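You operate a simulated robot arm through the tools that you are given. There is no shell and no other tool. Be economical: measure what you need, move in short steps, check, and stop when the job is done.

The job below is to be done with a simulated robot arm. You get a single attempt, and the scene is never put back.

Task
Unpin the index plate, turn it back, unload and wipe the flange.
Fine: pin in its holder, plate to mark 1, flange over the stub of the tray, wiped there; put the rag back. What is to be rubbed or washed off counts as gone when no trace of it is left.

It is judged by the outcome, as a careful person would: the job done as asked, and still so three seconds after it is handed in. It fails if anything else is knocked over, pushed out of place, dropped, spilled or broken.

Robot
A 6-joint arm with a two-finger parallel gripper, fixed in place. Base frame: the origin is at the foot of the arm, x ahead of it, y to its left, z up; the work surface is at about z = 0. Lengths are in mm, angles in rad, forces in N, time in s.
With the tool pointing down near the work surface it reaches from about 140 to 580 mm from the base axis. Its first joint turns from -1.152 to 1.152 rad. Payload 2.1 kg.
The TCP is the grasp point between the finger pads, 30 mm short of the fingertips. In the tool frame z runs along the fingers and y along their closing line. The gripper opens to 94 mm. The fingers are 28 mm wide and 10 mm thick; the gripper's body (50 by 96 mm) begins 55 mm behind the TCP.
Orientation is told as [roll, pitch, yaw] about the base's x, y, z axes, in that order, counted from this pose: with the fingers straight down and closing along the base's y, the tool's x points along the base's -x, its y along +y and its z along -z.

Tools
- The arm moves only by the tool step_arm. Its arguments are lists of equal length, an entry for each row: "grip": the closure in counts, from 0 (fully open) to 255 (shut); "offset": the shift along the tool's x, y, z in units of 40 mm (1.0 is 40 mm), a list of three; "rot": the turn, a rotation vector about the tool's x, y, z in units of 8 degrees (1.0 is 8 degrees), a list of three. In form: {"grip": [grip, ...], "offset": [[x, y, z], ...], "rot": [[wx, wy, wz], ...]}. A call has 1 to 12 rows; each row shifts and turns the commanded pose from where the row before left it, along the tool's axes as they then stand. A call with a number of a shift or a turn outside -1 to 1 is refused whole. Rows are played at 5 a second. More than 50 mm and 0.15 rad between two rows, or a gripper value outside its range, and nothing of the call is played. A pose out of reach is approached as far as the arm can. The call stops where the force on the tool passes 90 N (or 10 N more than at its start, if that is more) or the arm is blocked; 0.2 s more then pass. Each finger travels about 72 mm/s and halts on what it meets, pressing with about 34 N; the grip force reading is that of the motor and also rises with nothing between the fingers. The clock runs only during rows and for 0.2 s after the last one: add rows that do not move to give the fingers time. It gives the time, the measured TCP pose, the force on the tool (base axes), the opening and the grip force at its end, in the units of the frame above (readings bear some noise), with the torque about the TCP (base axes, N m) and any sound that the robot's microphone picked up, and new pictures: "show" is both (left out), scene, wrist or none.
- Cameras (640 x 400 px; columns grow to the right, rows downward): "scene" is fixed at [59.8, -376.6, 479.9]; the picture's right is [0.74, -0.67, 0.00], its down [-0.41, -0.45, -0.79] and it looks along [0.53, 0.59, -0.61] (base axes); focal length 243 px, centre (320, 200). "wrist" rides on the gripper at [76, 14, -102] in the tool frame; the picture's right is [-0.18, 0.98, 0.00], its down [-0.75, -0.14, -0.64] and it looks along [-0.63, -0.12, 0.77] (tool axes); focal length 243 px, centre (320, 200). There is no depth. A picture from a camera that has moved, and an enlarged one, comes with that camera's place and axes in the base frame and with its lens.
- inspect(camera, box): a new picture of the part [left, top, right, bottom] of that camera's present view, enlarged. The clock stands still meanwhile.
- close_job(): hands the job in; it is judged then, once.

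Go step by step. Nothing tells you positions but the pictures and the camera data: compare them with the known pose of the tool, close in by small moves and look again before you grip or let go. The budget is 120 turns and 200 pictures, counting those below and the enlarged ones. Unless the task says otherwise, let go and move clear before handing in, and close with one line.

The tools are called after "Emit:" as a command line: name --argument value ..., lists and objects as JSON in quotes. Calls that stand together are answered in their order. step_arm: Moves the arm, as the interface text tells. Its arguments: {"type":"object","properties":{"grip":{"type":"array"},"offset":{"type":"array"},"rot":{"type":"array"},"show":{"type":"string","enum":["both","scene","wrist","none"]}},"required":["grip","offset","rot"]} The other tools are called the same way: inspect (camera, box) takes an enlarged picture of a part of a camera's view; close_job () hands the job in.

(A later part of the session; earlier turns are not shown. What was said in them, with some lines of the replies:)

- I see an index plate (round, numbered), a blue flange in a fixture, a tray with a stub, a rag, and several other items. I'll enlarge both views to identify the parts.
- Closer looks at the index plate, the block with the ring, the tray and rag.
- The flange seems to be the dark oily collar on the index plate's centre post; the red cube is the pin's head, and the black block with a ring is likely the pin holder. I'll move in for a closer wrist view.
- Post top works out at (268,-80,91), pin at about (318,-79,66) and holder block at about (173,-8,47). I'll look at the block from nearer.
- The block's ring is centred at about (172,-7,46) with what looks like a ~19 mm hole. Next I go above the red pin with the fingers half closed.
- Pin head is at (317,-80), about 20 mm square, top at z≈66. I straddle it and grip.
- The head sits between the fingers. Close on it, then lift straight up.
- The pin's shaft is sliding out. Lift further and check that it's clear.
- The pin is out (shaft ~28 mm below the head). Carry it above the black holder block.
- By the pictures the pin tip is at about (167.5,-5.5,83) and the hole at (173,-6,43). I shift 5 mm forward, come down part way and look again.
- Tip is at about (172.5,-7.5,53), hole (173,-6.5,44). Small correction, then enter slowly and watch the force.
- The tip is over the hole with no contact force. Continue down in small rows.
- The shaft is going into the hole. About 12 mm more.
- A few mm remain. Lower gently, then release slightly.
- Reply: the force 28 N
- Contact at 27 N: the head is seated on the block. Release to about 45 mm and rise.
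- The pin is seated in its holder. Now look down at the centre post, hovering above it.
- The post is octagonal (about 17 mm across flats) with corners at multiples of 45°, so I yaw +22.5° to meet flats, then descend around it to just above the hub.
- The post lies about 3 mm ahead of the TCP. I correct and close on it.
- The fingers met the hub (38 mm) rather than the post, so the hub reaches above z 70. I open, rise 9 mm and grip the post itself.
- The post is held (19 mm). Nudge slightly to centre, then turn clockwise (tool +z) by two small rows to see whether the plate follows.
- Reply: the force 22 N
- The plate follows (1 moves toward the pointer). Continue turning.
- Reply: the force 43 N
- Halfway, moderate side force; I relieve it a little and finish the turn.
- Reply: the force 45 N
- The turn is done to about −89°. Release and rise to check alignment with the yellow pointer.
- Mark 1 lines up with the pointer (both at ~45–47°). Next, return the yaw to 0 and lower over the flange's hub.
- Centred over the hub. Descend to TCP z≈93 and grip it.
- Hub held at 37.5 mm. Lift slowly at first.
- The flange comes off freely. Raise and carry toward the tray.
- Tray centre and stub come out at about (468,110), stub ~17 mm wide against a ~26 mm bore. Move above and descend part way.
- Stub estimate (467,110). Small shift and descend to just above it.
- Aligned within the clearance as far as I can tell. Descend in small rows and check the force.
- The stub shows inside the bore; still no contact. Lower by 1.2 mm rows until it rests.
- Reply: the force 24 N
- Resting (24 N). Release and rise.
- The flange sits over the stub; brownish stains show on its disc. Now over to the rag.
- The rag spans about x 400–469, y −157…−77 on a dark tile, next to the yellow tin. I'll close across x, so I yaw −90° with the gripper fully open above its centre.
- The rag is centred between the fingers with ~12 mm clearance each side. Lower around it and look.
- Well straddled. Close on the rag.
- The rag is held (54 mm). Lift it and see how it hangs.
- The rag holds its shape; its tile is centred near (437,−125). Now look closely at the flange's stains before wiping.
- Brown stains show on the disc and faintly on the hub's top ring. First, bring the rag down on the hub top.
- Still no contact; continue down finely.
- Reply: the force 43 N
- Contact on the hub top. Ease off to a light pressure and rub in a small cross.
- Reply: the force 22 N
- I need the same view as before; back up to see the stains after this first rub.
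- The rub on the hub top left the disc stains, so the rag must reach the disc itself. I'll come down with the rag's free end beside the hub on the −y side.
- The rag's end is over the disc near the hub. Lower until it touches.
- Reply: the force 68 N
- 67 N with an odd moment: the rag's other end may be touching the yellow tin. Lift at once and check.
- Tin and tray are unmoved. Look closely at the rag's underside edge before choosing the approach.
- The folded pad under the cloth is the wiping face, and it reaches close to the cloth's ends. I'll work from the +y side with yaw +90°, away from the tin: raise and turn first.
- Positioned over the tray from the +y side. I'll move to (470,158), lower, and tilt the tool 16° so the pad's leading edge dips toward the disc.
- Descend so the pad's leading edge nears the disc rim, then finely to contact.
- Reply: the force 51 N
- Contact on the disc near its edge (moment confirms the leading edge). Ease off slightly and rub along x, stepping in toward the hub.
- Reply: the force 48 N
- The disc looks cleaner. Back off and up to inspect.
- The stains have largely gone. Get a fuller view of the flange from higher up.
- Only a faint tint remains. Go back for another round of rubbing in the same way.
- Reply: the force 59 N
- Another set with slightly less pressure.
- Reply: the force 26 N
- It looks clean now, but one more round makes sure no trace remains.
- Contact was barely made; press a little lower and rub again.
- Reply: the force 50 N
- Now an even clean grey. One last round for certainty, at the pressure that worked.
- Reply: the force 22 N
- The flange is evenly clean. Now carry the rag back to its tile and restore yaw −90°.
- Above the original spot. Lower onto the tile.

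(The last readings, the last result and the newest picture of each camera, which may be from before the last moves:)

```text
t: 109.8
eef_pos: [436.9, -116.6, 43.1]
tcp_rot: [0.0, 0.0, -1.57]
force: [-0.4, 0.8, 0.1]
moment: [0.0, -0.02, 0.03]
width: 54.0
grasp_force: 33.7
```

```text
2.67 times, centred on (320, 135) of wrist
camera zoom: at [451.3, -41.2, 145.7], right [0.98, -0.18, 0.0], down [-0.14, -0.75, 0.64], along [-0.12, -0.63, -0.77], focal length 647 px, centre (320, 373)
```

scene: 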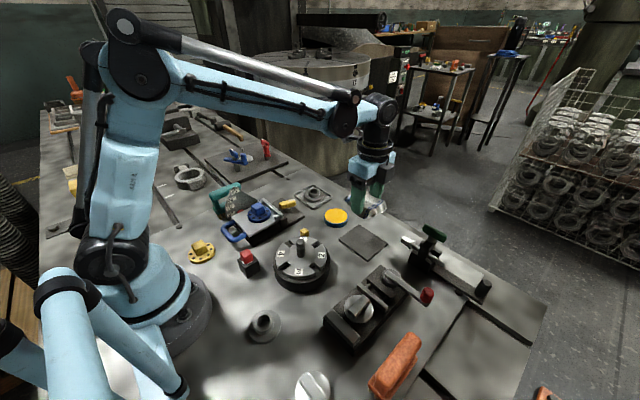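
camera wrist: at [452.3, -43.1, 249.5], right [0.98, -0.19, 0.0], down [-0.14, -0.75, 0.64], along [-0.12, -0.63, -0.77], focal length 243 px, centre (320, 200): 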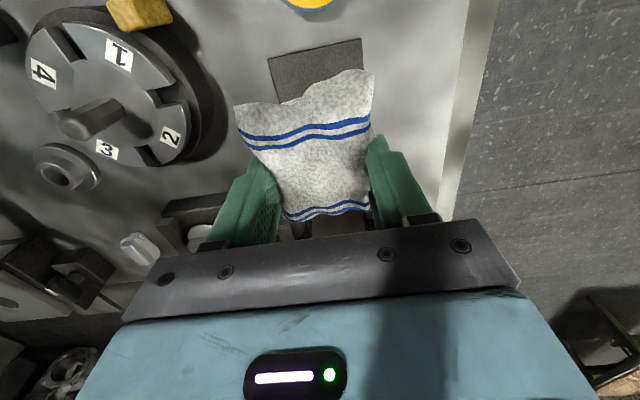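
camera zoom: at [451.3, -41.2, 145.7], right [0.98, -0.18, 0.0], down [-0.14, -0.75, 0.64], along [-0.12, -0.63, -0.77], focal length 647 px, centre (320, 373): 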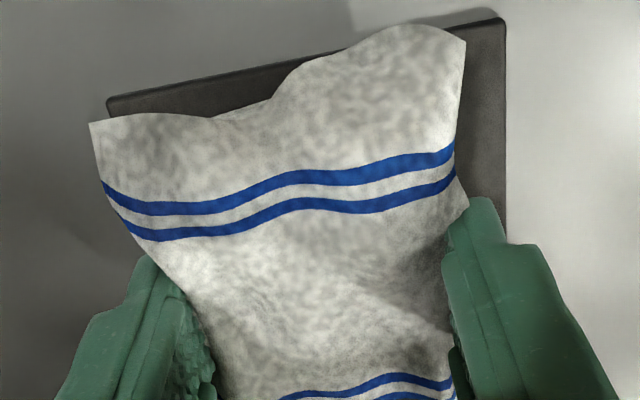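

Lower to contact.

Emit:
step_arm --grip '[255, 255, 255, 255, 255]' --offset '[[-0.03, 0, 0.04], [0, 0, 0.03], [0, 0, 0.03], [0, 0, 0.03], [0, 0, 0]]' --rot '[[0, 0, 0], [0, 0, 0], [0, 0, 0], [0, 0, 0], [0, 0, 0]]' --show "none"

```text
t: 111.0
eef_pos: [438.2, -118.4, 40.3]
tcp_rot: [0.001, 0.001, -1.57]
force: [-0.6, 1.0, -0.5]
moment: [0.02, -0.02, 0.02]
width: 54.2
grasp_force: 34.0
```

Emit:
step_arm --grip '[255, 255, 255, 255]' --offset '[[0, 0, 0.03], [0, 0, 0.03], [0, 0, 0.02], [0, 0, 0]]' --rot '[[0, 0, 0], [0, 0, 0], [0, 0, 0], [0, 0, 0]]' --show "none"

```text
t: 112.0
eef_pos: [438.0, -117.9, 36.8]
tcp_rot: [0.003, 0.002, -1.572]
force: [-1.8, 4.1, 26.0]
moment: [-0.77, 0.09, -0.06]
width: 54.2
grasp_force: 33.6
```

Resting on the tile. Open fully, then rise clear.

Emit:
step_arm --grip '[200, 100, 0, 0, 0, 0, 0, 0]' --offset '[[0, 0, 0], [0, 0, 0], [0, 0, 0], [0, 0, 0], [0, 0, -0.9], [0, 0, -0.9], [0, 0, -0.9], [0, 0, 0]]' --rot '[[0, 0, 0], [0, 0, 0], [0, 0, 0], [0, 0, 0], [0, 0, 0], [0, 0, 0], [0, 0, 0], [0, 0, 0]]' --show "both"

Emit:
inspect --camera "scene" --box '[200, 170, 400, 300]'

Emit:
inspect --camera "scene" --box '[320, 200, 410, 270]'

```text
t: 113.8
eef_pos: [437.2, -117.2, 148.8]
tcp_rot: [0.0, 0.002, -1.571]
force: [-0.7, 0.0, 0.5]
moment: [-0.03, -0.02, -0.02]
width: 94.3
grasp_force: 0.0
camera wrist: at [451.7, -41.8, 250.2], right [0.98, -0.18, 0.0], down [-0.14, -0.75, 0.64], along [-0.12, -0.63, -0.77], focal length 243 px, centre (320, 200)
```

scene: 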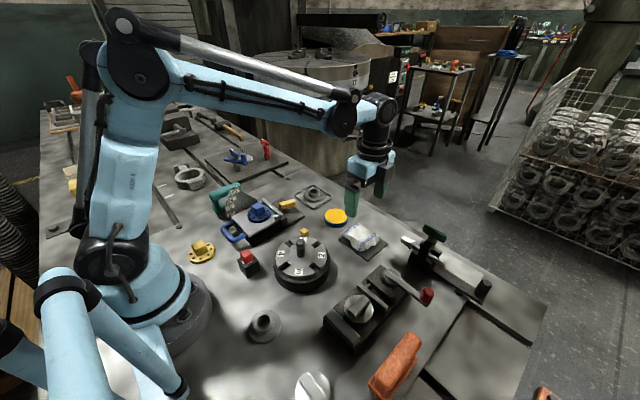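
wrist: 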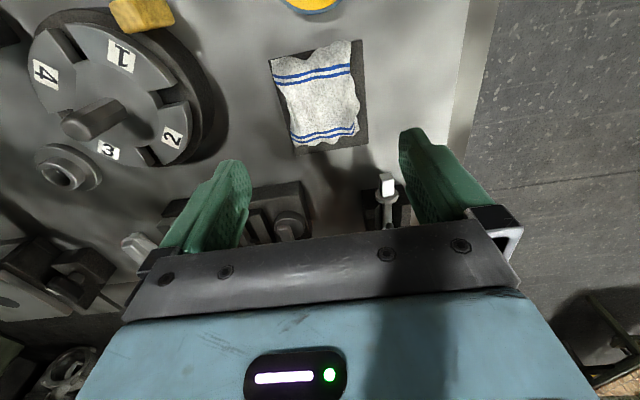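

```text
3.08 times, centred on (300, 235) of scene
camera zoom: at [59.8, -376.6, 479.9], right [0.74, -0.67, 0.0], down [-0.41, -0.45, -0.79], along [0.53, 0.59, -0.61], focal length 748 px, centre (382, 92)
```

zoom: 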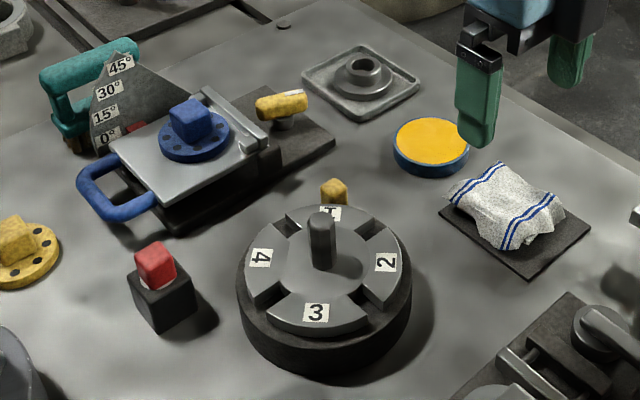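

```text
5.71 times, centred on (365, 235) of scene
camera zoom: at [59.8, -376.6, 479.9], right [0.74, -0.67, 0.0], down [-0.41, -0.45, -0.79], along [0.53, 0.59, -0.61], focal length 1390 px, centre (63, 0)
```

zoom: 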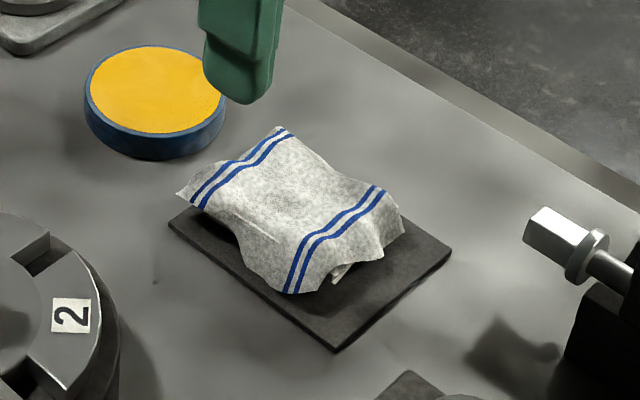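

The pin is in its holder, mark 1 is at the pointer, the clean flange sits over the tray's stub, and the rag is back on its tile. The arm is clear, so I hand in.

Emit:
close_job

```text
The job is handed in.
```

I've handed the job in: the pin is in its holder, the plate is at mark 1, the flange is over the tray's stub and wiped clean, and the rag is back on its tile.
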